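You operate a simulated robot arm through the tools that you are given. There is no shell and no other tool.

Carry out the task below with a simulated robot arm. There is one attempt and no reset: what you move stays moved.

## Task
Top up the green clips. At the end: the white shackle stands where the short white pin stood; there are three green clips on the side deck, made up from those on the left half of the bench; the short white pin from the left half of the bench stands on top of the pleated filter; whatever was shut is shut again. Leave all else as you found it, and nothing knocked over.

The check looks at the end state, three seconds after you hand in, the way a careful person would. Anything else that was tipped, shoved, dropped, spilled or broken makes it a failure.

## Robot
A 7-joint arm with a two-finger gripper, fixed in place. Base frame: the origin is on the floor under the middle of its stand, x ahead of it, y to its left, z up; the work surface is at about z = 850. Units: mm, degrees, N and s.
With the tool pointing down near the work surface it reaches from about 340 to 720 mm from the base axis. Its first joint turns from -66.0 to 66.0 degrees. Payload 2.45 kg.
The tool frame sits at the grasp point between the pads (the TCP): z along the fingers, y along the line on which they close. The tips reach 26 mm beyond it. The gripper opens to 96 mm; its body begins 69 mm behind the TCP.
Orientation is told as [roll, pitch, yaw] about the base's x, y, z axes, in that order, counted from this pose: with the fingers straight down and closing along the base's y, the tool's x points along the base's -x, its y along +y and its z along -z.

## Interface
- The arm moves only by the tool nudge_tool. Its argument "increments" is a list of rows, each a list of 7 numbers: the shift along the tool's x, y, z in mm, then the turn, a rotation vector about the tool's x, y, z in degrees, then the gripper command, from -1 (shut) to 1 (fully open), values between in proportion. In form: [[dx, dy, dz, ax, ay, az, hand], ...]. A call has 1 to 20 rows; each row shifts and turns the commanded pose from where the row before left it, along the tool's axes as they then stand. A row lasts 0.2 s, in which the tool goes at most 50 mm and 8.6 degrees; a call with a longer step from one row to the next is refused whole, and so is a gripper value outside its range. Where a pose cannot be reached the arm comes as near as it can. A force on the tool above 40 N (or 10 N above the force at the start of the call, whichever is more), or a blocked arm, ends the call early, and 0.2 s more pass. The fingers move at their own pace (about 50 mm/s each) and stop on an object; they squeeze with about 33 N. The grip force told is the motor's: it shows also when the fingers shut on nothing. Time passes only in rows, and 0.2 s behind the last, so rows that do not move let the fingers close. The reply holds the time, the measured pose of the TCP, the force on the tool along the base axes, the opening and the grip force, in the units named above and with some noise, with the torque about the TCP (base axes, N m) and any sound that the robot's microphone picked up, and new pictures: "views" is both (left out), scene, wrist or none.
- Cameras (640 x 400 px; columns grow to the right, rows downward): "scene" is fixed at [160.8, -392, 1420.6]; the picture's right is [0.81, -0.58, 0.00], its down [-0.35, -0.49, -0.79] and it looks along [0.46, 0.65, -0.61] (base axes); focal length 214 px, centre (320, 200). "wrist" rides on the gripper at [82, 3, -98] in the tool frame; the picture's right is [-0.04, 1.00, 0.00], its down [-0.73, -0.03, -0.68] and it looks along [-0.68, -0.03, 0.73] (tool axes); focal length 256 px, centre (320, 200). There is no depth. A picture from a camera that has moved, and an enlarged one, comes with that camera's place and axes in the base frame and with its lens.
- zoom(camera, box): a new picture of the part [left, top, right, bottom] of that camera's present view, enlarged. The clock stands still meanwhile.
- close_job(): hands the job in; it is judged then, once.

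Places have to be worked out from the pictures, the camera data and where the tool is seen. Open the gripper and draw the arm clear of the work before you hand the job in, unless the task says otherwise.

The tools are called after "Emit:" by a JSON object that holds its "op" and its "data". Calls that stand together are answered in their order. nudge_tool: Moves the arm, as the interface text tells. Its arguments: {"type":"object","properties":{"increments":{"type":"array","items":{"type":"array","items":{"type":"number"}}},"views":{"type":"string","enum":["both","scene","wrist","none"]}},"required":["increments"]} The other tools are called the same way: zoom (camera, box) takes an enlarged picture of a part of a camera's view; close_job () hands the job in.

At the start:

```text
time: 0.0
tcp_pos: [296.1, 277.1, 1270.8]
tcp_rot: [0.1, 0.1, 0.0]
contact_force: [0.7, -0.6, 0.5]
wrist_torque: [0.01, 0.02, -0.02]
grip_width: 96.0
finger_force: 0.0
```

scene: 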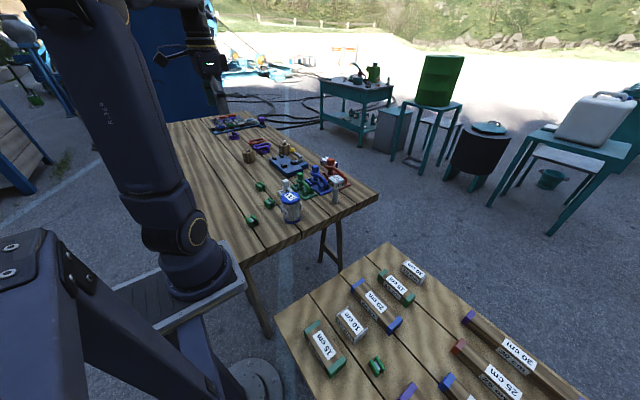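
wrist: 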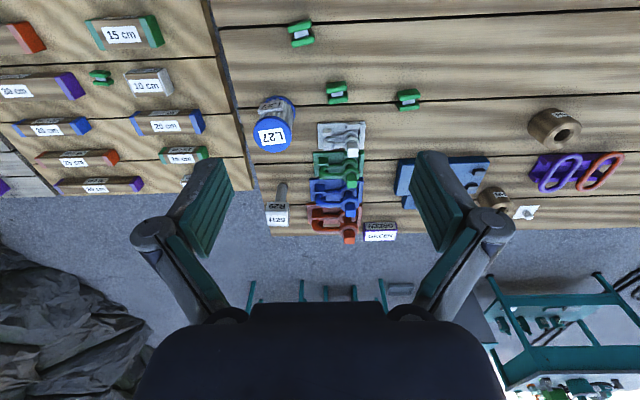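

I'll start by looking closely at both views to identify the objects before moving anything.

Emit:
{"op": "zoom", "data": {"camera": "scene", "box": [160, 100, 400, 250]}}

Emit:
{"op": "zoom", "data": {"camera": "scene", "box": [270, 240, 590, 400]}}

Emit:
{"op": "zoom", "data": {"camera": "wrist", "box": [220, 0, 430, 260]}}

Emit:
{"op": "zoom", "data": {"camera": "wrist", "box": [380, 80, 640, 240]}}

Emit:
{"op": "zoom", "data": {"camera": "wrist", "box": [0, 0, 240, 210]}}

```text
2.67 times, centred on (280, 175) of scene
camera zoom: at [160.8, -392.0, 1420.6], right [0.81, -0.58, 0.0], down [-0.35, -0.49, -0.79], along [0.46, 0.65, -0.61], focal length 572 px, centre (427, 267)
```

zoom: 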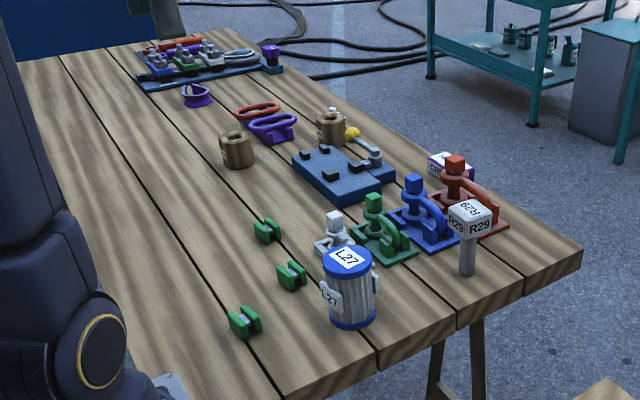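

```text
2.00 times, centred on (430, 320) of scene
camera zoom: at [160.8, -392.0, 1420.6], right [0.81, -0.58, 0.0], down [-0.35, -0.49, -0.79], along [0.46, 0.65, -0.61], focal length 429 px, centre (100, -40)
```

zoom: 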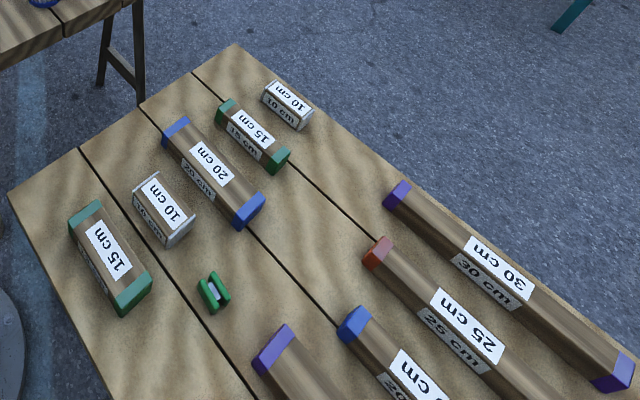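

```text
1.54 times, centred on (325, 130) of wrist
camera zoom: at [215.4, 280.7, 1367.6], right [0.04, 1.0, 0.0], down [0.73, -0.03, 0.68], along [0.68, -0.03, -0.73], focal length 394 px, centre (312, 308)
```

zoom: 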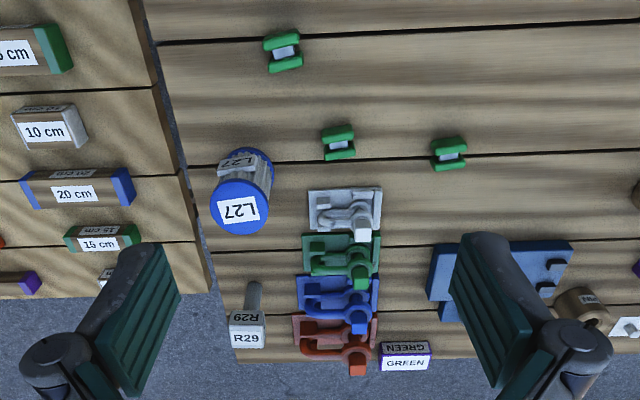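

```text
2.46 times, centred on (510, 160) of wrist
camera zoom: at [215.4, 280.7, 1367.6], right [0.04, 1.0, 0.0], down [0.73, -0.03, 0.68], along [0.68, -0.03, -0.73], focal length 630 px, centre (-148, 298)
```

zoom: 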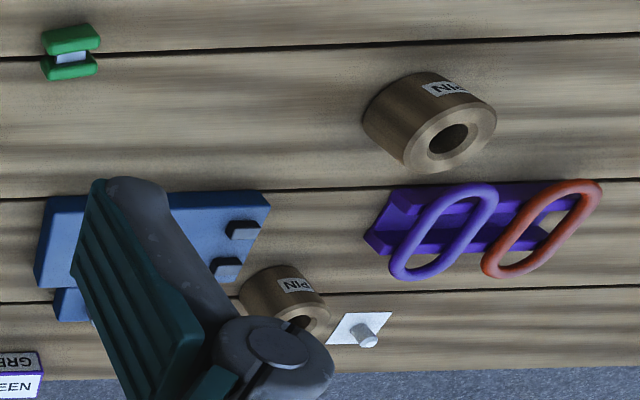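

```text
1.90 times, centred on (120, 105) of wrist
camera zoom: at [215.4, 280.7, 1367.6], right [0.04, 1.0, 0.0], down [0.73, -0.03, 0.68], along [0.68, -0.03, -0.73], focal length 488 px, centre (701, 381)
```

zoom: 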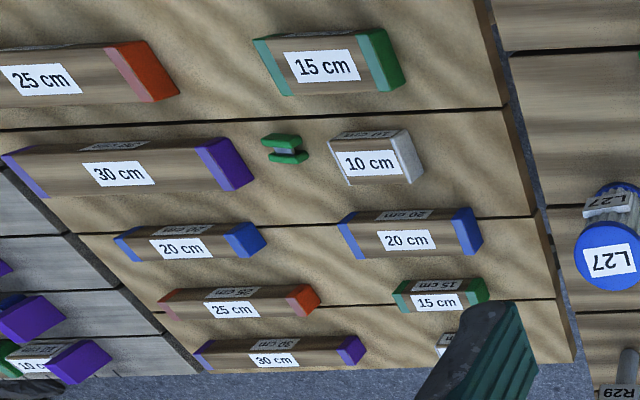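

Emit:
{"op": "zoom", "data": {"camera": "scene", "box": [230, 130, 350, 210]}}

Emit:
{"op": "zoom", "data": {"camera": "scene", "box": [190, 100, 290, 165]}}

Emit:
{"op": "zoom", "data": {"camera": "wrist", "box": [0, 100, 120, 220]}}

Emit:
{"op": "zoom", "data": {"camera": "scene", "box": [270, 150, 390, 230]}}

```text
5.00 times, centred on (290, 170) of scene
camera zoom: at [160.8, -392.0, 1420.6], right [0.81, -0.58, 0.0], down [-0.35, -0.49, -0.79], along [0.46, 0.65, -0.61], focal length 1072 px, centre (470, 350)
```

zoom: 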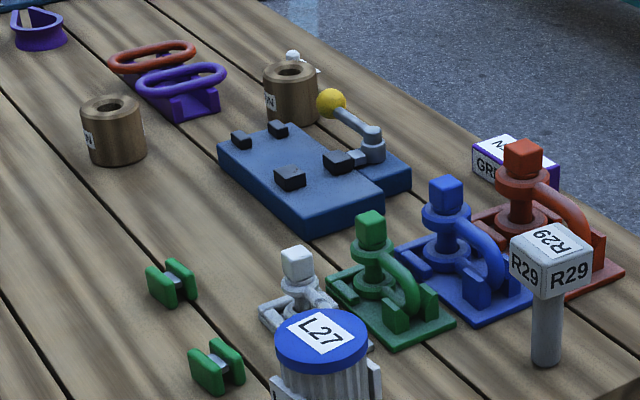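

```text
6.15 times, centred on (240, 132) of scene
camera zoom: at [160.8, -392.0, 1420.6], right [0.81, -0.58, 0.0], down [-0.35, -0.49, -0.79], along [0.46, 0.65, -0.61], focal length 1320 px, centre (812, 615)
```

zoom: 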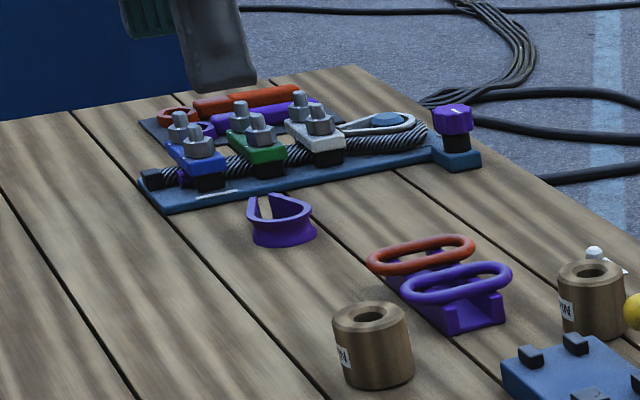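

```text
3.33 times, centred on (60, 160) of wrist
camera zoom: at [215.4, 280.7, 1367.6], right [0.04, 1.0, 0.0], down [0.73, -0.03, 0.68], along [0.68, -0.03, -0.73], focal length 853 px, centre (1187, 333)
```

zoom: 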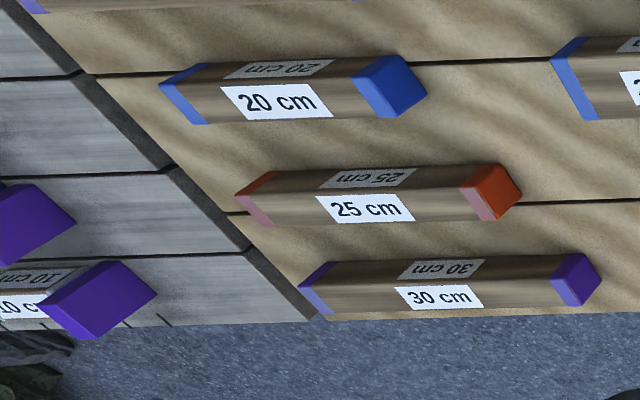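

```text
5.00 times, centred on (330, 190) of scene
camera zoom: at [160.8, -392.0, 1420.6], right [0.81, -0.58, 0.0], down [-0.35, -0.49, -0.79], along [0.46, 0.65, -0.61], focal length 1072 px, centre (270, 250)
```

zoom: 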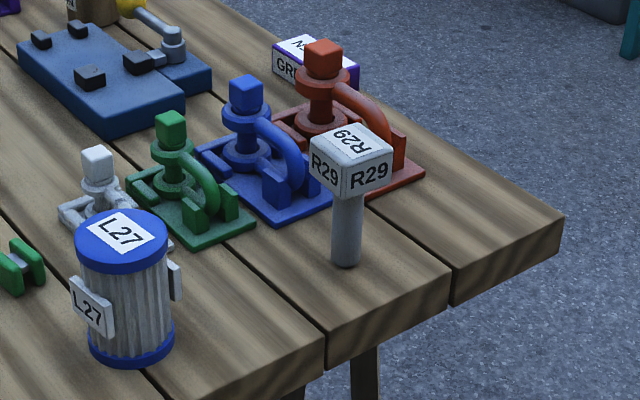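

The main bench is to the front left at z≈850, and the lower deck with the length blocks is to the front right, apparently around z≈640. I'll lower the arm a little over the main bench to see the pin, filter and shackle more closely.

Emit:
{"op": "nudge_tool", "data": {"increments": [[-7, -9, 38, 0, 0, 0, 1], [-7, -9, 38, 0, 0, 0, 1], [-7, -9, 38, 0, 0, 0, 1], [-7, -9, 38, 0, 0, 0, 1], [-7, -9, 38, 0, 0, 0, 1], [0, 0, 0, 0, 0, 0, 1]]}}

```text
time: 1.4
tcp_pos: [330.1, 233.2, 1078.8]
tcp_rot: [0.1, 0.0, 0.1]
contact_force: [0.3, 0.1, 0.3]
wrist_torque: [-0.03, 0.04, -0.02]
grip_width: 96.2
finger_force: 0.1
camera wrist: at [249.2, 236.0, 1176.9], right [0.04, 1.0, 0.0], down [0.73, -0.03, 0.68], along [0.68, -0.03, -0.73], focal length 256 px, centre (320, 200)
```

scene: 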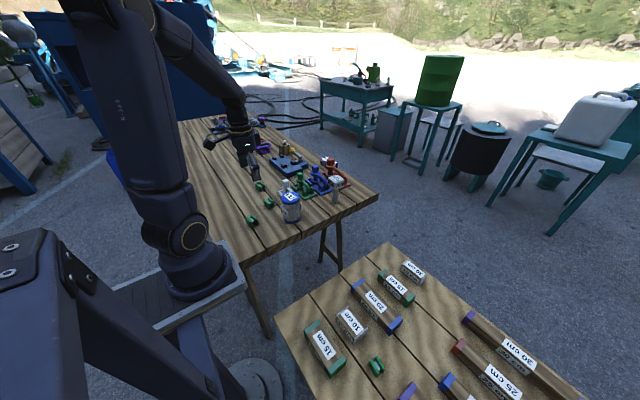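
wrist: 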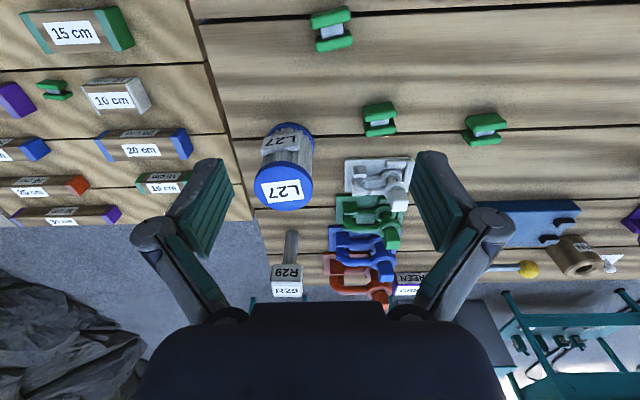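

Emit:
{"op": "zoom", "data": {"camera": "wrist", "box": [220, 100, 440, 310]}}

Emit:
{"op": "zoom", "data": {"camera": "wrist", "box": [470, 180, 640, 290]}}

Emit:
{"op": "zoom", "data": {"camera": "wrist", "box": [290, 0, 530, 150]}}

```text
1.90 times, centred on (330, 205) of wrist
camera zoom: at [249.2, 236.0, 1176.9], right [0.04, 1.0, 0.0], down [0.73, -0.03, 0.68], along [0.68, -0.03, -0.73], focal length 488 px, centre (301, 190)
```

zoom: 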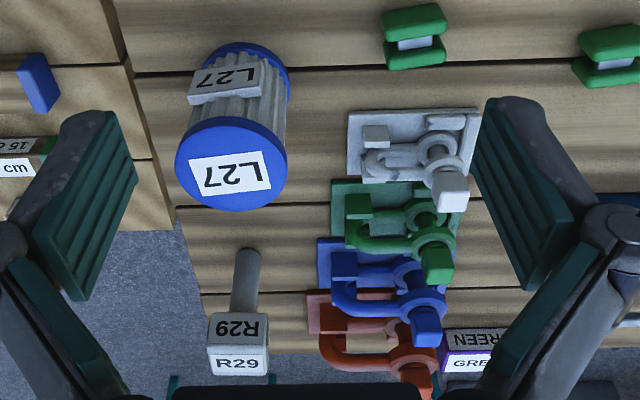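

```text
3.64 times, centred on (555, 235) of wrist
camera zoom: at [249.2, 236.0, 1176.9], right [0.04, 1.0, 0.0], down [0.73, -0.03, 0.68], along [0.68, -0.03, -0.73], focal length 931 px, centre (-534, 73)
```

zoom: 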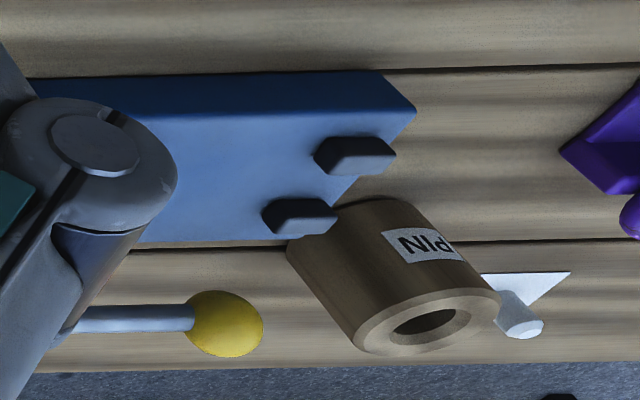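

```text
2.67 times, centred on (410, 75) of wrist
camera zoom: at [249.2, 236.0, 1176.9], right [0.04, 1.0, 0.0], down [0.73, -0.03, 0.68], along [0.68, -0.03, -0.73], focal length 683 px, centre (80, 533)
```

zoom: 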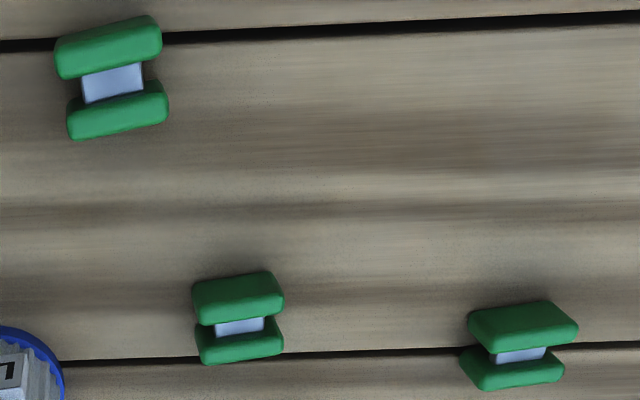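

The bench details are clearer now, so next I'll survey the side deck on the right. I'll swing over at a safe height.

Emit:
{"op": "nudge_tool", "data": {"increments": [[0, -48, 0, 0, 0, 0, 1], [0, -48, 0, 0, 0, 0, 1], [0, -48, 0, 0, 0, 0, 1], [0, -48, 0, 0, 0, 0, 1], [0, -48, 0, 0, 0, 0, 1], [0, -48, 0, 0, 0, 0, 1], [0, -48, 0, 0, 0, 0, 1], [0, -48, 0, 0, 0, 0, 1], [0, -48, 0, 0, 0, 0, 1], [0, -48, 0, 0, 0, 0, 1], [0, 0, 0, 0, 0, 0, 1]]}}

```text
time: 3.8
tcp_pos: [332.1, -249.9, 1080.0]
tcp_rot: [0.0, 0.0, -0.1]
contact_force: [0.0, -0.7, 0.5]
wrist_torque: [0.02, 0.01, -0.02]
grip_width: 96.2
finger_force: 0.0
camera wrist: at [250.8, -246.4, 1177.1], right [0.04, 1.0, 0.0], down [0.73, -0.03, 0.68], along [0.68, -0.03, -0.73], focal length 256 px, centre (320, 200)
```

scene: 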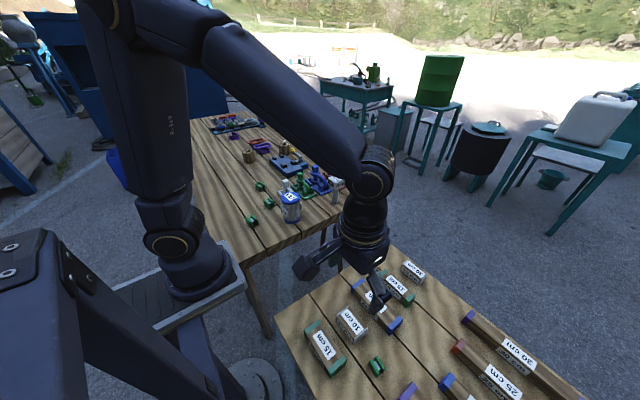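
wrist: 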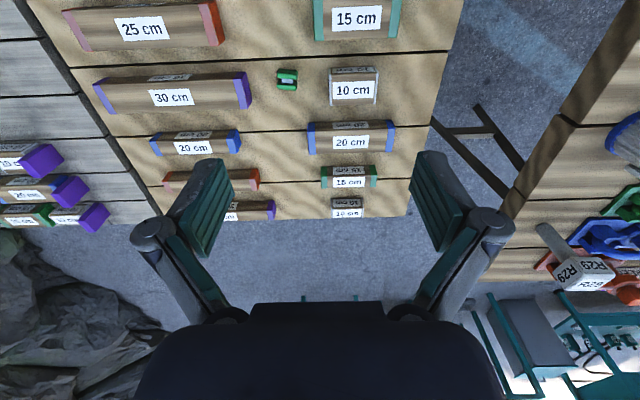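

Emit:
{"op": "zoom", "data": {"camera": "wrist", "box": [0, 0, 200, 240]}}

Emit:
{"op": "zoom", "data": {"camera": "wrist", "box": [220, 0, 470, 160]}}

Emit:
{"op": "zoom", "data": {"camera": "scene", "box": [300, 40, 460, 160]}}

Emit:
{"op": "zoom", "data": {"camera": "scene", "box": [100, 100, 280, 280]}}

```text
1.67 times, centred on (100, 120) of wrist
camera zoom: at [250.8, -246.4, 1177.1], right [0.04, 1.0, 0.0], down [0.73, -0.03, 0.68], along [0.68, -0.03, -0.73], focal length 427 px, centre (687, 333)
```

zoom: 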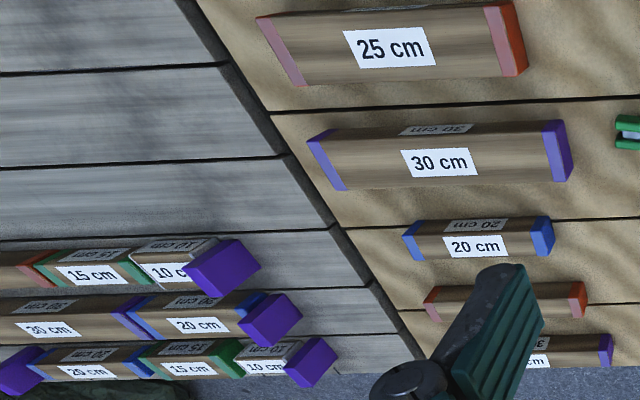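

```text
2.50 times, centred on (345, 80) of wrist
camera zoom: at [250.8, -246.4, 1177.1], right [0.04, 1.0, 0.0], down [0.73, -0.03, 0.68], along [0.68, -0.03, -0.73], focal length 640 px, centre (258, 500)
```

zoom: 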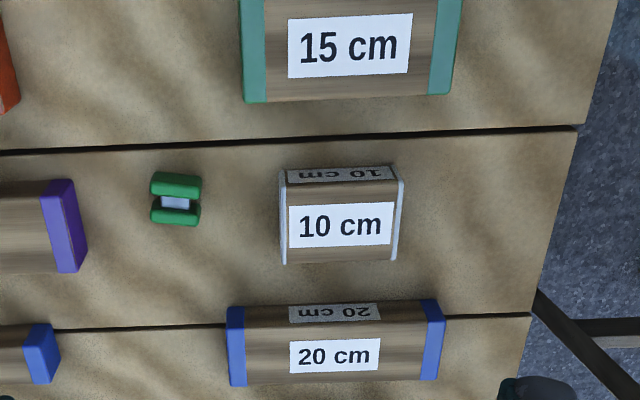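

```text
3.33 times, centred on (380, 100) of scene
camera zoom: at [160.8, -392.0, 1420.6], right [0.81, -0.58, 0.0], down [-0.35, -0.49, -0.79], along [0.46, 0.65, -0.61], focal length 715 px, centre (120, 533)
```

zoom: 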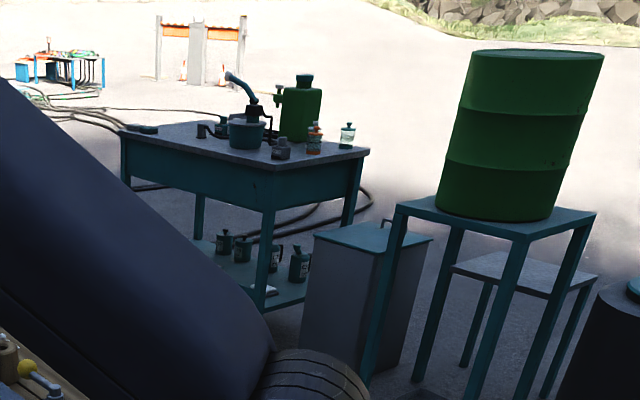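

```text
2.22 times, centred on (190, 190) of scene
camera zoom: at [160.8, -392.0, 1420.6], right [0.81, -0.58, 0.0], down [-0.35, -0.49, -0.79], along [0.46, 0.65, -0.61], focal length 477 px, centre (609, 222)
```

zoom: 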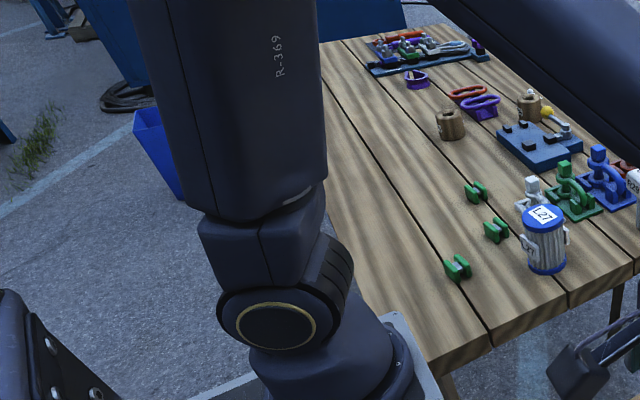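

The lower brown deck holds exactly one green clip so far, among the length blocks, and the grey deck beyond has none. I'll go back over the bench and lower to inspect the white shackle, the pin and the filter at close range.

Emit:
{"op": "nudge_tool", "data": {"increments": [[0, 49, 0, 0, 0, 0, 1], [0, 49, 0, 0, 0, 0, 1], [0, 49, 0, 0, 0, 0, 1], [0, 49, 0, 0, 0, 0, 1], [0, 49, 0, 0, 0, 0, 1], [0, 49, 0, 0, 0, 0, 1], [0, 49, 0, 0, 0, 0, 1], [0, 49, 0, 0, 0, 0, 1], [0, 49, 0, 0, 0, 0, 1], [0, 49, 0, 0, 0, 0, 1], [0, 30, 30, 0, 0, 0, 1], [0, 20, 40, 0, 0, 0, 1], [0, 0, 40, 0, 0, 0, 1], [0, 0, 0, 0, 0, 0, 1]]}}

```text
time: 6.8
tcp_pos: [333.5, 291.3, 970.8]
tcp_rot: [0.0, -0.1, 0.1]
contact_force: [-0.7, 0.2, 0.2]
wrist_torque: [0.01, 0.0, -0.02]
grip_width: 95.8
finger_force: 0.1
camera wrist: at [251.9, 295.6, 1068.4], right [0.04, 1.0, 0.0], down [0.73, -0.03, 0.68], along [0.68, -0.03, -0.73], focal length 256 px, centre (320, 200)
```

scene: 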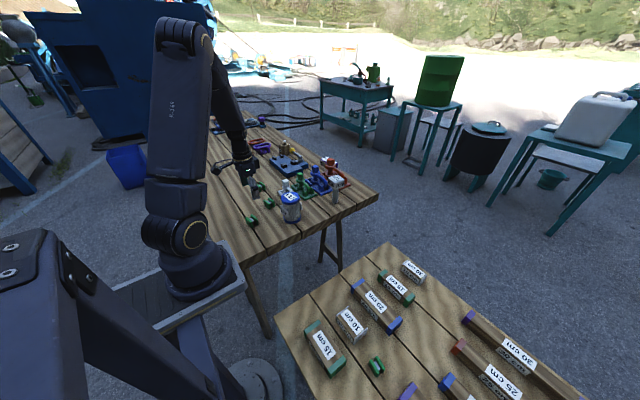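
wrist: 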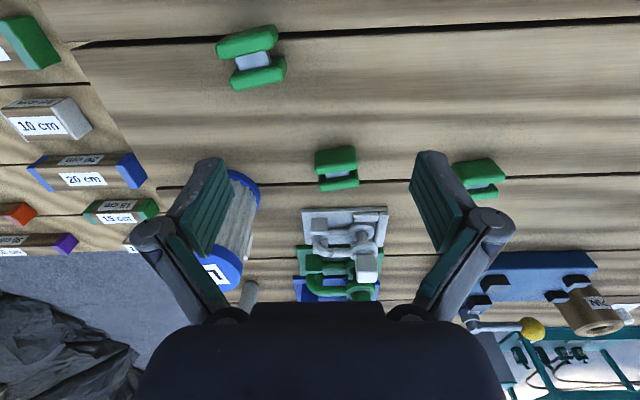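

Emit:
{"op": "zoom", "data": {"camera": "wrist", "box": [280, 190, 410, 300]}}

Emit:
{"op": "zoom", "data": {"camera": "wrist", "box": [440, 130, 640, 350]}}

Emit:
{"op": "zoom", "data": {"camera": "wrist", "box": [190, 10, 370, 200]}}

```text
3.64 times, centred on (345, 245) of wrist
camera zoom: at [251.9, 295.6, 1068.4], right [0.04, 1.0, 0.0], down [0.73, -0.03, 0.68], along [0.68, -0.03, -0.73], focal length 931 px, centre (229, 36)
```

zoom: 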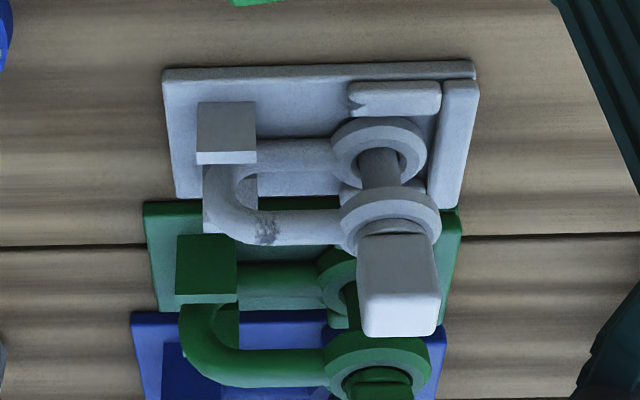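

```text
1.82 times, centred on (540, 240) of wrist
camera zoom: at [251.9, 295.6, 1068.4], right [0.04, 1.0, 0.0], down [0.73, -0.03, 0.68], along [0.68, -0.03, -0.73], focal length 465 px, centre (-80, 127)
```

zoom: 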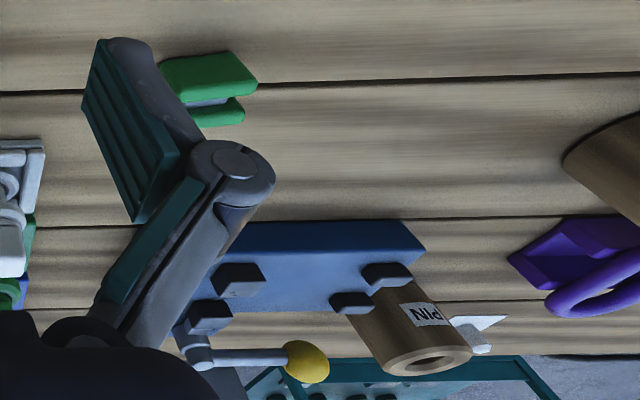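

```text
2.11 times, centred on (280, 105) of wrist
camera zoom: at [251.9, 295.6, 1068.4], right [0.04, 1.0, 0.0], down [0.73, -0.03, 0.68], along [0.68, -0.03, -0.73], focal length 539 px, centre (404, 400)
```

zoom: 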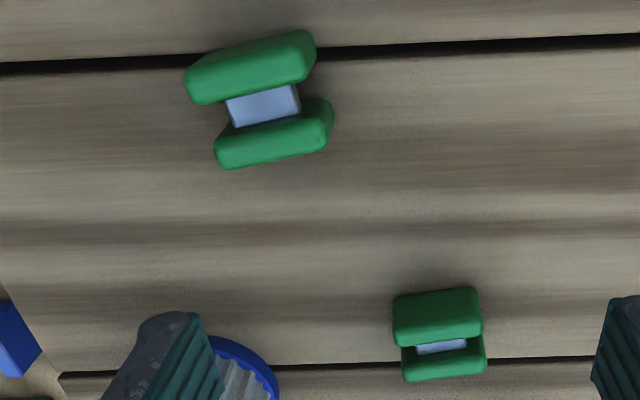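

Triangulating gives the filter at about (436,186) with its top near z≈952, and the R29 pin at about (643,162). I'll move to a spot that looks at the pin and filter from nearer to refine these.

Emit:
{"op": "nudge_tool", "data": {"increments": [[0, -40, -20, 0, 0, 0, 1], [0, -45, -15, 0, 0, 0, 1], [0, -45, 0, 0, 0, 0, 1], [-20, -45, 0, 0, 0, 0, 1], [-40, -10, 0, 0, 0, 0, 1], [-40, -10, 0, 0, 0, 0, 1], [-20, 0, 0, 0, 0, 0, 1], [0, 0, 0, 0, 0, 0, 1]]}}

```text
time: 8.6
tcp_pos: [454.3, 94.9, 1007.9]
tcp_rot: [0.0, 0.0, 0.1]
contact_force: [0.3, -0.5, -0.2]
wrist_torque: [0.03, 0.0, -0.01]
grip_width: 95.9
finger_force: 0.0
camera wrist: at [371.4, 99.4, 1104.5], right [0.04, 1.0, 0.0], down [0.73, -0.03, 0.68], along [0.68, -0.03, -0.73], focal length 256 px, centre (320, 200)
```

scene: 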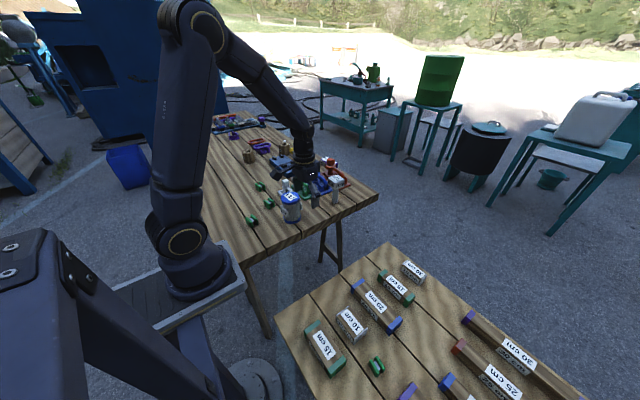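
wrist: 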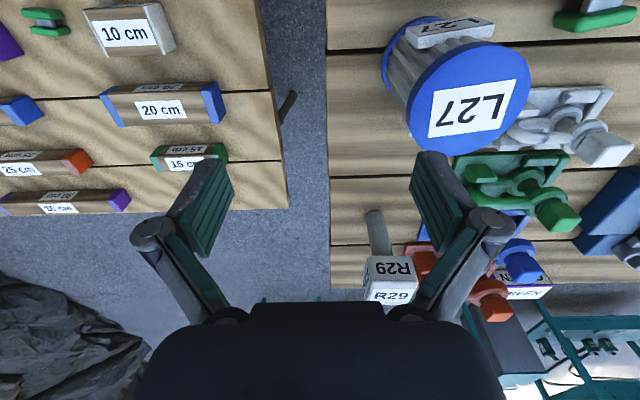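

Emit:
{"op": "zoom", "data": {"camera": "wrist", "box": [340, 190, 440, 310]}}

Emit:
{"op": "zoom", "data": {"camera": "wrist", "box": [370, 0, 640, 240]}}

```text
3.33 times, centred on (390, 250) of wrist
camera zoom: at [371.4, 99.4, 1104.5], right [0.04, 1.0, 0.0], down [0.73, -0.03, 0.68], along [0.68, -0.03, -0.73], focal length 853 px, centre (87, 33)
```

zoom: 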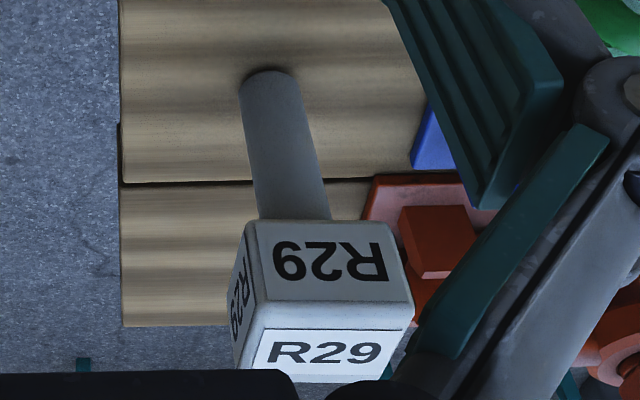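

```text
1.67 times, centred on (505, 120) of wrist
camera zoom: at [371.4, 99.4, 1104.5], right [0.04, 1.0, 0.0], down [0.73, -0.03, 0.68], along [0.68, -0.03, -0.73], focal length 427 px, centre (12, 333)
```

zoom: 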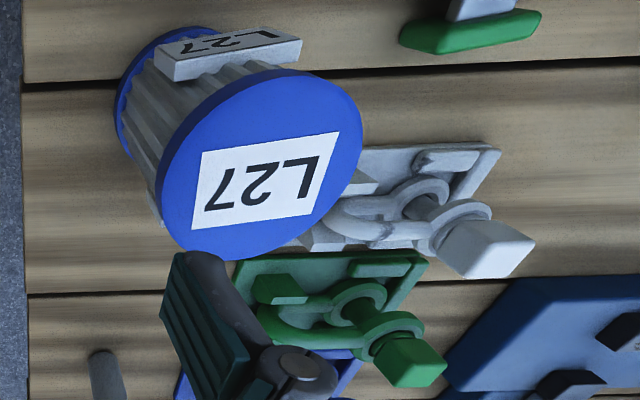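

Emit:
{"op": "zoom", "data": {"camera": "wrist", "box": [500, 80, 640, 170]}}

Emit:
{"op": "zoom", "data": {"camera": "scene", "box": [270, 165, 330, 205]}}

```text
4.44 times, centred on (570, 125) of wrist
camera zoom: at [371.4, 99.4, 1104.5], right [0.04, 1.0, 0.0], down [0.73, -0.03, 0.68], along [0.68, -0.03, -0.73], focal length 1138 px, centre (-791, 533)
```

zoom: 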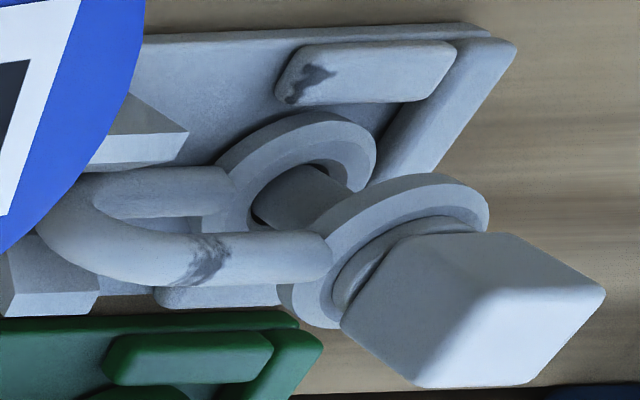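

```text
10.00 times, centred on (300, 185) of scene
camera zoom: at [160.8, -392.0, 1420.6], right [0.81, -0.58, 0.0], down [-0.35, -0.49, -0.79], along [0.46, 0.65, -0.61], focal length 2145 px, centre (520, 350)
```

zoom: 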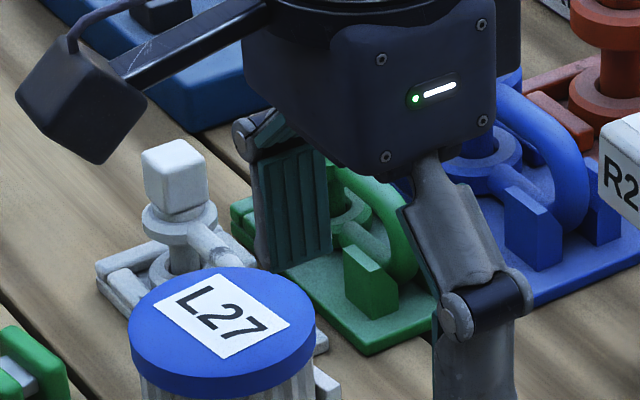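

The white shackle sits in a small nest plate, with its pin head (about a 21 mm cube) on top near (494,334,925), so it should lift straight up. I'll fetch the clips first, starting with a good look at the two leftmost ones.

Emit:
{"op": "nudge_tool", "data": {"increments": [[20, 40, 0, 0, 0, 0, 1], [20, 45, 0, 0, 0, 0, 1], [20, 45, 0, 0, 0, 0, 1], [14, 45, 0, 0, 0, 0, 1], [10, 45, 0, 0, 0, 0, 1], [10, 45, 10, 0, 0, 0, 1], [0, 40, 15, 0, 0, 0, 1], [0, 0, 0, 0, 0, 0, 1]]}}

```text
time: 10.4
tcp_pos: [356.7, 402.4, 980.0]
tcp_rot: [-0.1, -0.1, 0.0]
contact_force: [0.4, -0.2, 0.3]
wrist_torque: [0.02, 0.01, 0.0]
grip_width: 95.8
finger_force: 0.1
camera wrist: at [276.8, 405.8, 1077.1], right [0.04, 1.0, 0.0], down [0.73, -0.03, 0.68], along [0.68, -0.03, -0.73], focal length 256 px, centre (320, 200)
```

scene: 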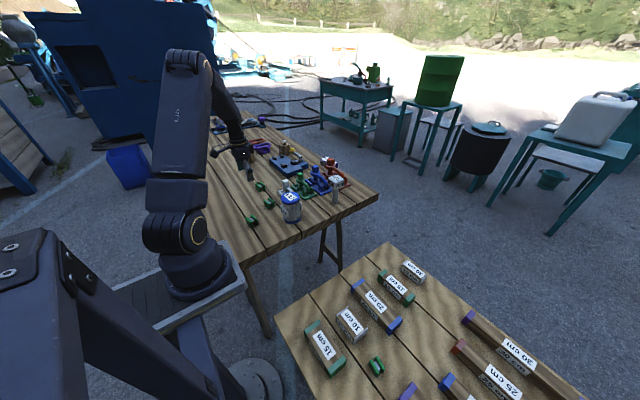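
wrist: 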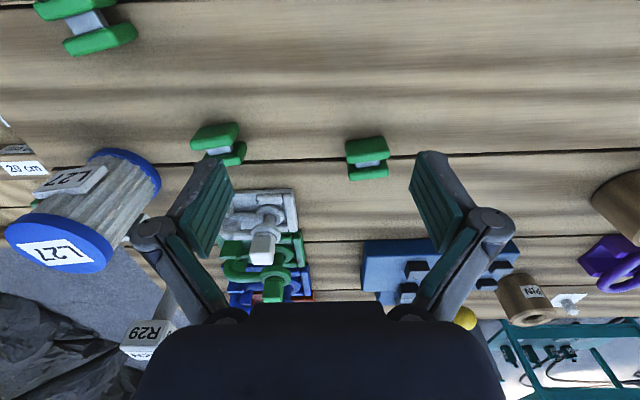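

Emit:
{"op": "zoom", "data": {"camera": "wrist", "box": [320, 120, 420, 190]}}

Emit:
{"op": "zoom", "data": {"camera": "wrist", "box": [170, 105, 270, 175]}}

Emit:
{"op": "zoom", "data": {"camera": "scene", "box": [235, 175, 285, 230]}}

```text
5.71 times, centred on (370, 155) of wrist
camera zoom: at [276.8, 405.8, 1077.1], right [0.04, 1.0, 0.0], down [0.73, -0.03, 0.68], along [0.68, -0.03, -0.73], focal length 1463 px, centre (34, 457)
```

zoom: 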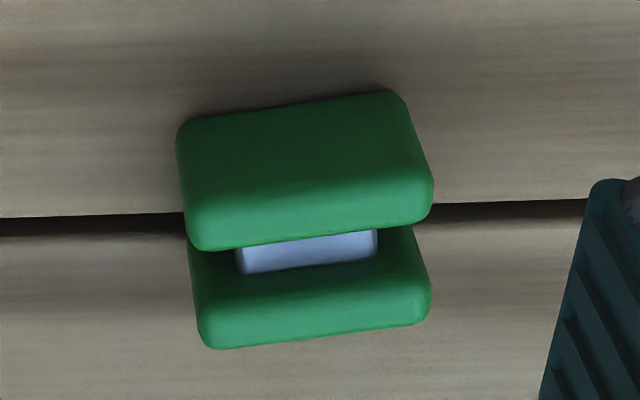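

```text
5.71 times, centred on (220, 140) of wrist
camera zoom: at [276.8, 405.8, 1077.1], right [0.04, 1.0, 0.0], down [0.73, -0.03, 0.68], along [0.68, -0.03, -0.73], focal length 1463 px, centre (891, 543)
```

zoom: 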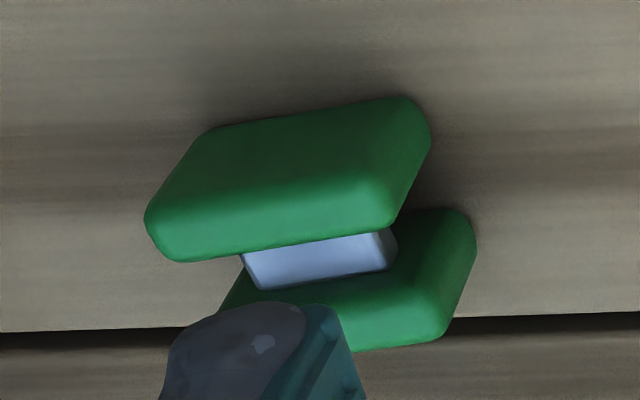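

```text
7.27 times, centred on (260, 202) of scene
camera zoom: at [160.8, -391.9, 1420.6], right [0.81, -0.58, 0.0], down [-0.35, -0.49, -0.79], along [0.46, 0.65, -0.61], focal length 1560 px, centre (756, 182)
```

zoom: 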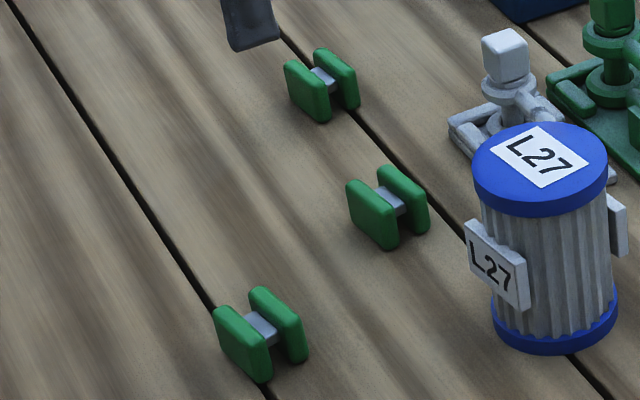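

Both clips are two upright green cheeks joined by a web, about 38 mm long in y and 30 mm tall, yawed about +7°. C is at about (422,446) and B at about (402,305). I'll move above C, match its yaw, descend partway and check.

Emit:
{"op": "nudge_tool", "data": {"increments": [[-33, 22, 0, 0, 0, 0, 1], [-32, 22, 0, 0, 0, 0, 1], [0, 0, 0, 0, 0, -7, 1], [0, 0, 25, 0, 0, 0, 1], [0, 0, 25, 0, 0, 0, 1], [0, 0, 0, 0, 0, 0, 1]]}}

```text
time: 11.8
tcp_pos: [421.5, 446.3, 930.3]
tcp_rot: [0.0, -0.1, 7.1]
contact_force: [0.2, 0.5, 0.4]
wrist_torque: [0.02, -0.01, 0.0]
grip_width: 96.2
finger_force: 0.1
camera wrist: at [340.7, 440.7, 1028.1], right [-0.08, 1.0, 0.0], down [0.73, 0.06, 0.68], along [0.68, 0.06, -0.73], focal length 256 px, centre (320, 200)
```

scene: 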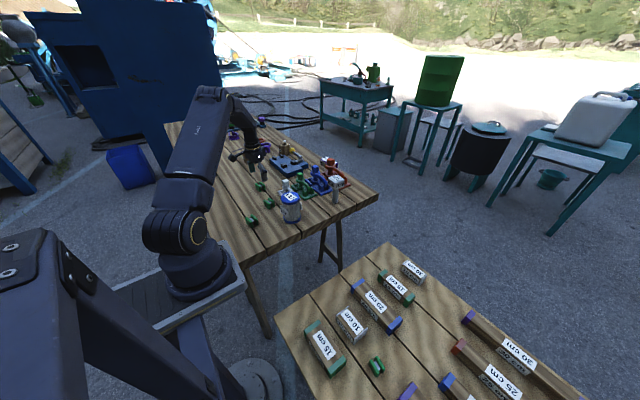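
wrist: 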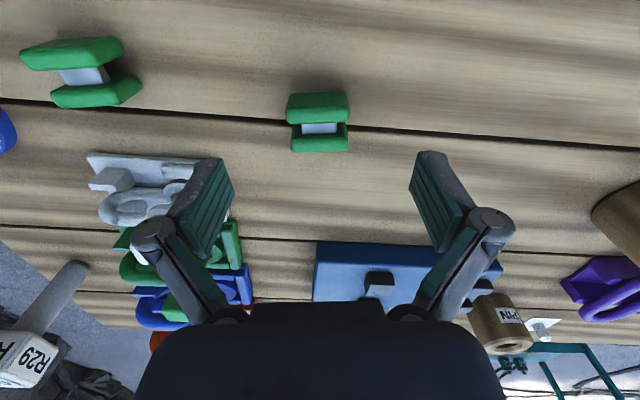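

The clip is centred between the fingers and its cheeks are parallel to the image, so alignment is good. I'll descend to z≈881 and close.

Emit:
{"op": "nudge_tool", "data": {"increments": [[0, 0, 25, 0, 0, 0, 1], [0, 0, 24, 0, 0, 0, 1], [0, 0, 0, 0, 0, 0, 1], [0, 0, 0, 0, 0, 0, 0], [0, 0, 0, 0, 0, 0, -1], [0, 0, 0, 0, 0, 0, -1], [0, 0, 0, 0, 0, 0, -1], [0, 0, 0, 0, 0, 0, -1]], "views": "wrist"}}

```text
time: 13.6
tcp_pos: [422.3, 444.8, 881.2]
tcp_rot: [-0.1, 0.0, 6.9]
contact_force: [-0.2, -0.7, 1.0]
wrist_torque: [0.02, 0.02, 0.02]
grip_width: 38.8
finger_force: 33.4
camera wrist: at [341.1, 439.7, 979.0], right [-0.08, 1.0, 0.0], down [0.73, 0.06, 0.68], along [0.68, 0.06, -0.73], focal length 256 px, centre (320, 200)
```

wrist: 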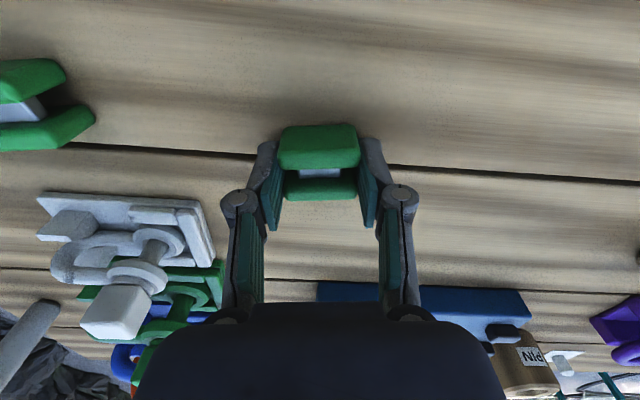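

The clip is gripped at 38.8 mm with firm force. I'll lift straight up, straighten the yaw and carry it over to the side deck at z≈1020.

Emit:
{"op": "nudge_tool", "data": {"increments": [[0, 0, -30, 0, 0, 0, -1], [0, 0, -45, 0, 0, 0, -1], [0, 0, -45, 0, 0, 0, -1], [0, 0, -20, 0, 0, 7, -1], [0, -40, 0, 0, 0, 0, -1], [0, -48, 0, 0, 0, 0, -1], [0, -48, 0, 0, 0, 0, -1], [0, -48, 0, 0, 0, 0, -1], [0, -48, 0, 0, 0, 0, -1], [0, -48, 0, 0, 0, 0, -1], [0, -48, 0, 0, 0, 0, -1], [0, -48, 0, 0, 0, 0, -1], [0, -48, 0, 0, 0, 0, -1], [0, -48, 0, 0, 0, 0, -1], [0, -48, 0, 0, 0, 0, -1], [0, 0, 0, 0, 0, 0, -1]]}}

```text
time: 17.0
tcp_pos: [421.9, -76.4, 1021.6]
tcp_rot: [0.0, 0.0, 0.0]
contact_force: [-0.3, -0.4, 0.2]
wrist_torque: [-0.02, 0.0, -0.01]
grip_width: 38.8
finger_force: 33.0
camera wrist: at [340.5, -71.2, 1119.3], right [0.04, 1.0, 0.0], down [0.73, -0.03, 0.68], along [0.68, -0.03, -0.73], focal length 256 px, centre (320, 200)
```

scene: 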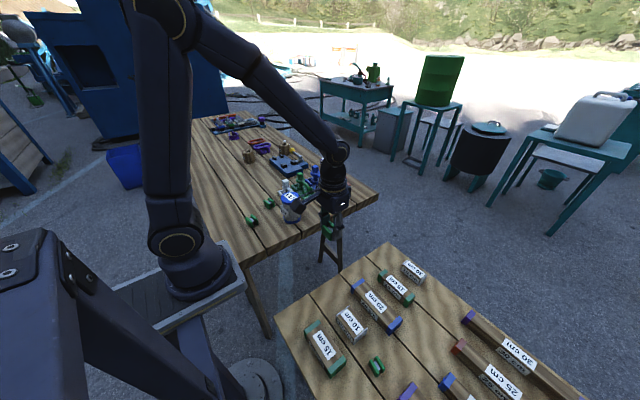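
wrist: 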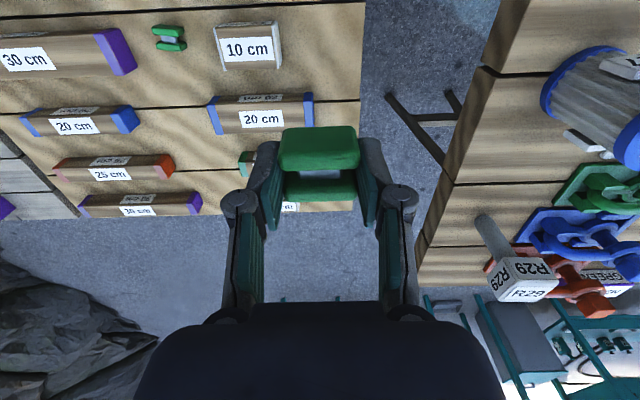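

I'm above the free strip of the side deck between the 10 cm block and the deck's edge. I'll locate the deck corner in both cameras to pin down the deck height before descending.

Emit:
{"op": "zoom", "data": {"camera": "wrist", "box": [200, 0, 380, 110]}}

Emit:
{"op": "zoom", "data": {"camera": "wrist", "box": [230, 140, 380, 230]}}

Emit:
{"op": "zoom", "data": {"camera": "scene", "box": [330, 220, 450, 300]}}

Emit:
{"op": "zoom", "data": {"camera": "scene", "box": [270, 290, 410, 390]}}

```text
3.56 times, centred on (290, 55) of wrist
camera zoom: at [340.5, -71.2, 1119.3], right [0.04, 1.0, 0.0], down [0.73, -0.03, 0.68], along [0.68, -0.03, -0.73], focal length 910 px, centre (427, 716)
```

zoom: 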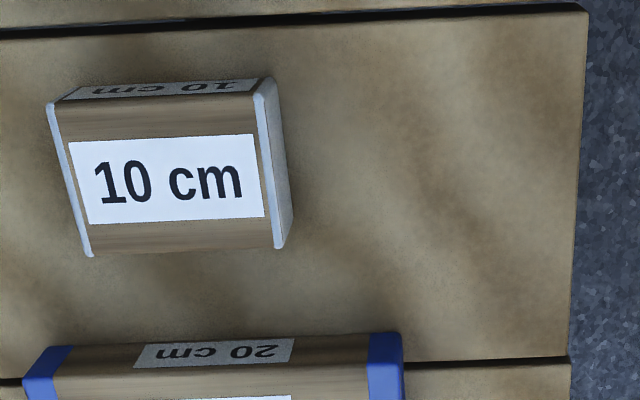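

```text
4.27 times, centred on (305, 185) of wrist
camera zoom: at [340.5, -71.2, 1119.3], right [0.04, 1.0, 0.0], down [0.73, -0.03, 0.68], along [0.68, -0.03, -0.73], focal length 1092 px, centre (384, 264)
```

zoom: 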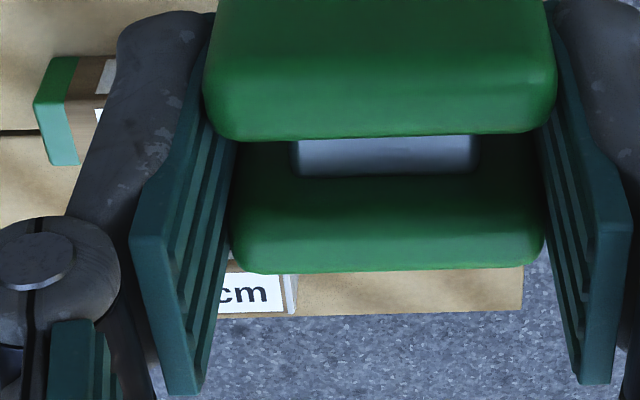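

```text
5.00 times, centred on (390, 260) of scene
camera zoom: at [160.8, -392.0, 1420.6], right [0.81, -0.58, 0.0], down [-0.35, -0.49, -0.79], along [0.46, 0.65, -0.61], focal length 1072 px, centre (-30, -100)
```

zoom: 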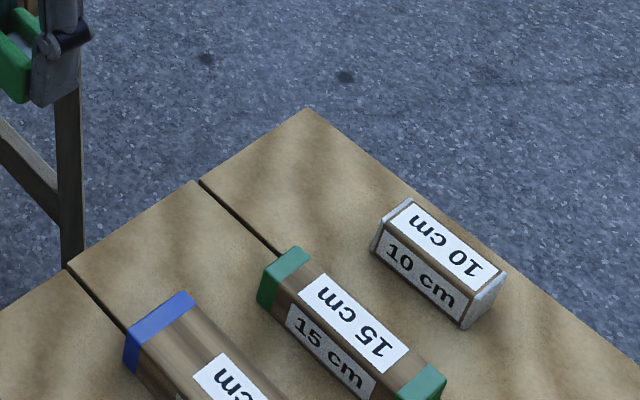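

```text
4.00 times, centred on (340, 340) of scene
camera zoom: at [160.8, -392.0, 1420.6], right [0.81, -0.58, 0.0], down [-0.35, -0.49, -0.79], along [0.46, 0.65, -0.61], focal length 858 px, centre (240, -360)
```

zoom: 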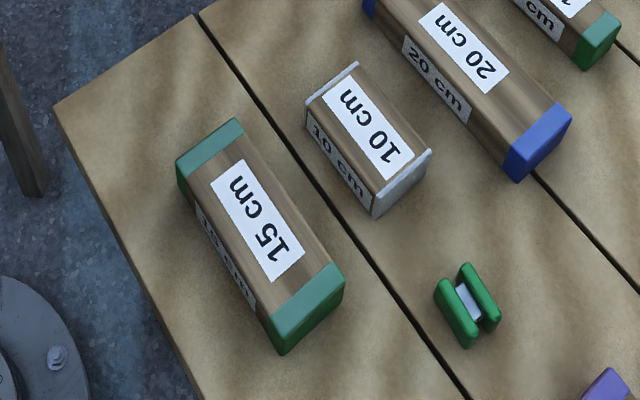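

The corner and seam triangulations put the deck at z≈630, and the spot below is clear. I'll descend to TCP z≈700 and check.

Emit:
{"op": "nudge_tool", "data": {"increments": [[0, 0, 40, 0, 0, 0, -1], [0, 0, 45, 0, 0, 0, -1], [0, 0, 45, 0, 0, 0, -1], [0, 0, 45, 0, 0, 0, -1], [0, 0, 45, 0, 0, 0, -1], [0, 0, 45, 0, 0, 0, -1], [0, 0, 35, 0, 0, 0, -1], [0, 0, 20, 0, 0, 0, -1], [0, 0, 0, 0, 0, 0, -1]]}}

```text
time: 19.0
tcp_pos: [423.3, -74.3, 699.6]
tcp_rot: [0.0, 0.1, -0.1]
contact_force: [0.2, -1.2, -0.2]
wrist_torque: [-0.03, 0.04, -0.02]
grip_width: 38.8
finger_force: 32.5
camera wrist: at [341.9, -69.9, 797.9], right [0.04, 1.0, 0.0], down [0.73, -0.03, 0.68], along [0.68, -0.03, -0.73], focal length 256 px, centre (320, 200)
```

scene: 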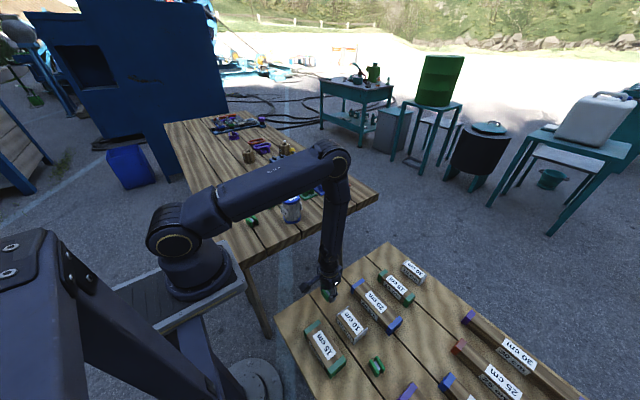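
wrist: 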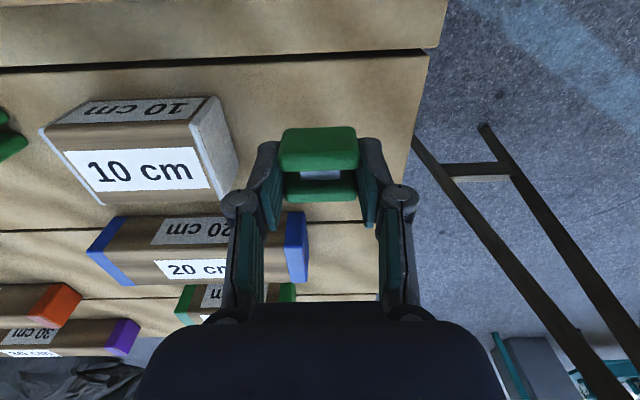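

The spot is clear but the 10 cm block is fairly close on the left, so I'll shift 8 mm toward the deck edge and descend to just above the surface.

Emit:
{"op": "nudge_tool", "data": {"increments": [[0, 8, 0, 0, 0, 0, -1], [0, 0, 10, 0, 0, 0, -1], [0, 0, 10, 0, 0, 0, -1], [0, 0, 8, 0, 0, 0, -1], [0, 0, 0, 0, 0, 0, -1]], "views": "wrist"}}

Emit:
{"op": "zoom", "data": {"camera": "scene", "box": [300, 260, 370, 310]}}

```text
time: 20.2
tcp_pos: [422.0, -66.7, 672.8]
tcp_rot: [-0.1, 0.0, 0.0]
contact_force: [0.2, 0.1, -0.7]
wrist_torque: [0.01, 0.0, -0.01]
grip_width: 38.9
finger_force: 33.0
camera wrist: at [341.9, -62.1, 770.7], right [0.04, 1.0, 0.0], down [0.73, -0.03, 0.68], along [0.68, -0.03, -0.73], focal length 256 px, centre (320, 200)
```

wrist: 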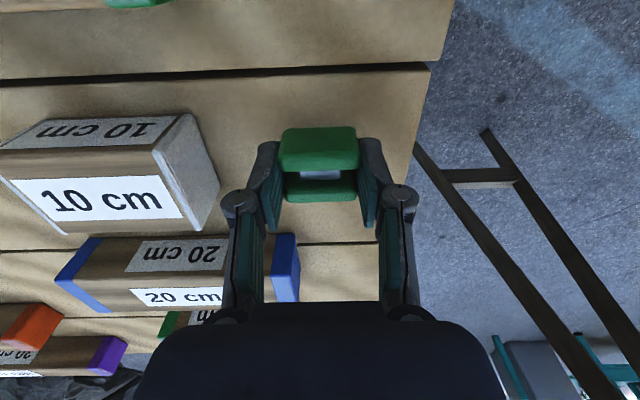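

```text
8.00 times, centred on (335, 285) of scene
camera zoom: at [160.8, -392.0, 1420.6], right [0.81, -0.58, 0.0], down [-0.35, -0.49, -0.79], along [0.46, 0.65, -0.61], focal length 1716 px, centre (200, -480)
```

zoom: 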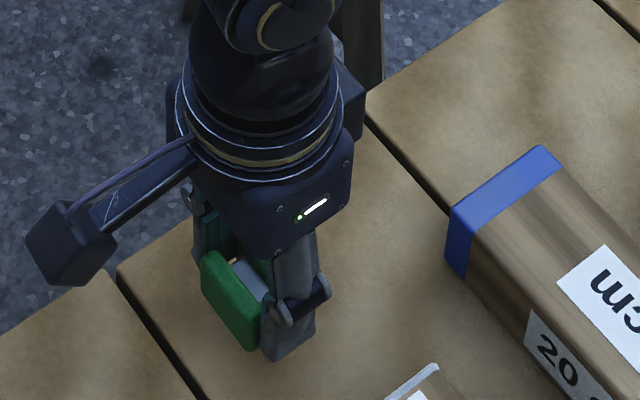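

Still no contact at TCP z=672.8. I'll lower in small steps watching the force.

Emit:
{"op": "nudge_tool", "data": {"increments": [[0, 0, 3, 0, 0, 0, -1], [0, 0, 3, 0, 0, 0, -1], [0, 0, 2, 0, 0, 0, -1]], "views": "none"}}

Emit:
{"op": "nudge_tool", "data": {"increments": [[0, 0, 2, 0, 0, 0, -1]], "views": "none"}}

```text
time: 21.0
tcp_pos: [423.8, -67.7, 665.1]
tcp_rot: [0.0, 0.0, 0.0]
contact_force: [0.2, -0.6, -0.6]
wrist_torque: [0.0, 0.01, -0.02]
grip_width: 38.8
finger_force: 33.2
```

```text
time: 21.4
tcp_pos: [423.3, -67.5, 663.0]
tcp_rot: [0.0, 0.0, 0.1]
contact_force: [0.4, -0.5, 0.3]
wrist_torque: [-0.02, -0.01, -0.01]
grip_width: 38.8
finger_force: 33.1
```

No contact yet at 663. I'll keep going in 1–2 mm steps.

Emit:
{"op": "nudge_tool", "data": {"increments": [[0, 0, 1.5, 0, 0, 0, -1]], "views": "none"}}

Emit:
{"op": "nudge_tool", "data": {"increments": [[0, 0, 1.5, 0, 0, 0, -1]], "views": "wrist"}}

```text
time: 21.8
tcp_pos: [423.7, -65.9, 662.9]
tcp_rot: [0.0, 0.0, 0.1]
contact_force: [-1.3, -0.5, -1.0]
wrist_torque: [0.01, -0.04, 0.0]
grip_width: 39.0
finger_force: 32.6
```

```text
time: 22.2
tcp_pos: [423.6, -64.4, 660.1]
tcp_rot: [0.0, 0.0, 0.1]
contact_force: [-0.5, 0.0, -0.4]
wrist_torque: [0.02, 0.02, 0.01]
grip_width: 38.7
finger_force: 33.0
camera wrist: at [342.1, -62.1, 757.6], right [0.04, 1.0, 0.0], down [0.73, -0.03, 0.68], along [0.68, -0.03, -0.73], focal length 256 px, centre (320, 200)
```

wrist: 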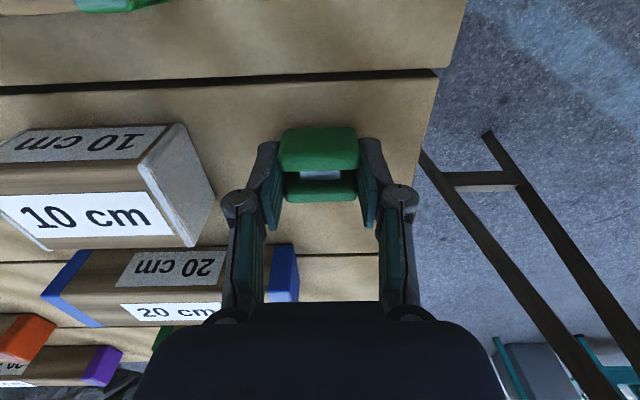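

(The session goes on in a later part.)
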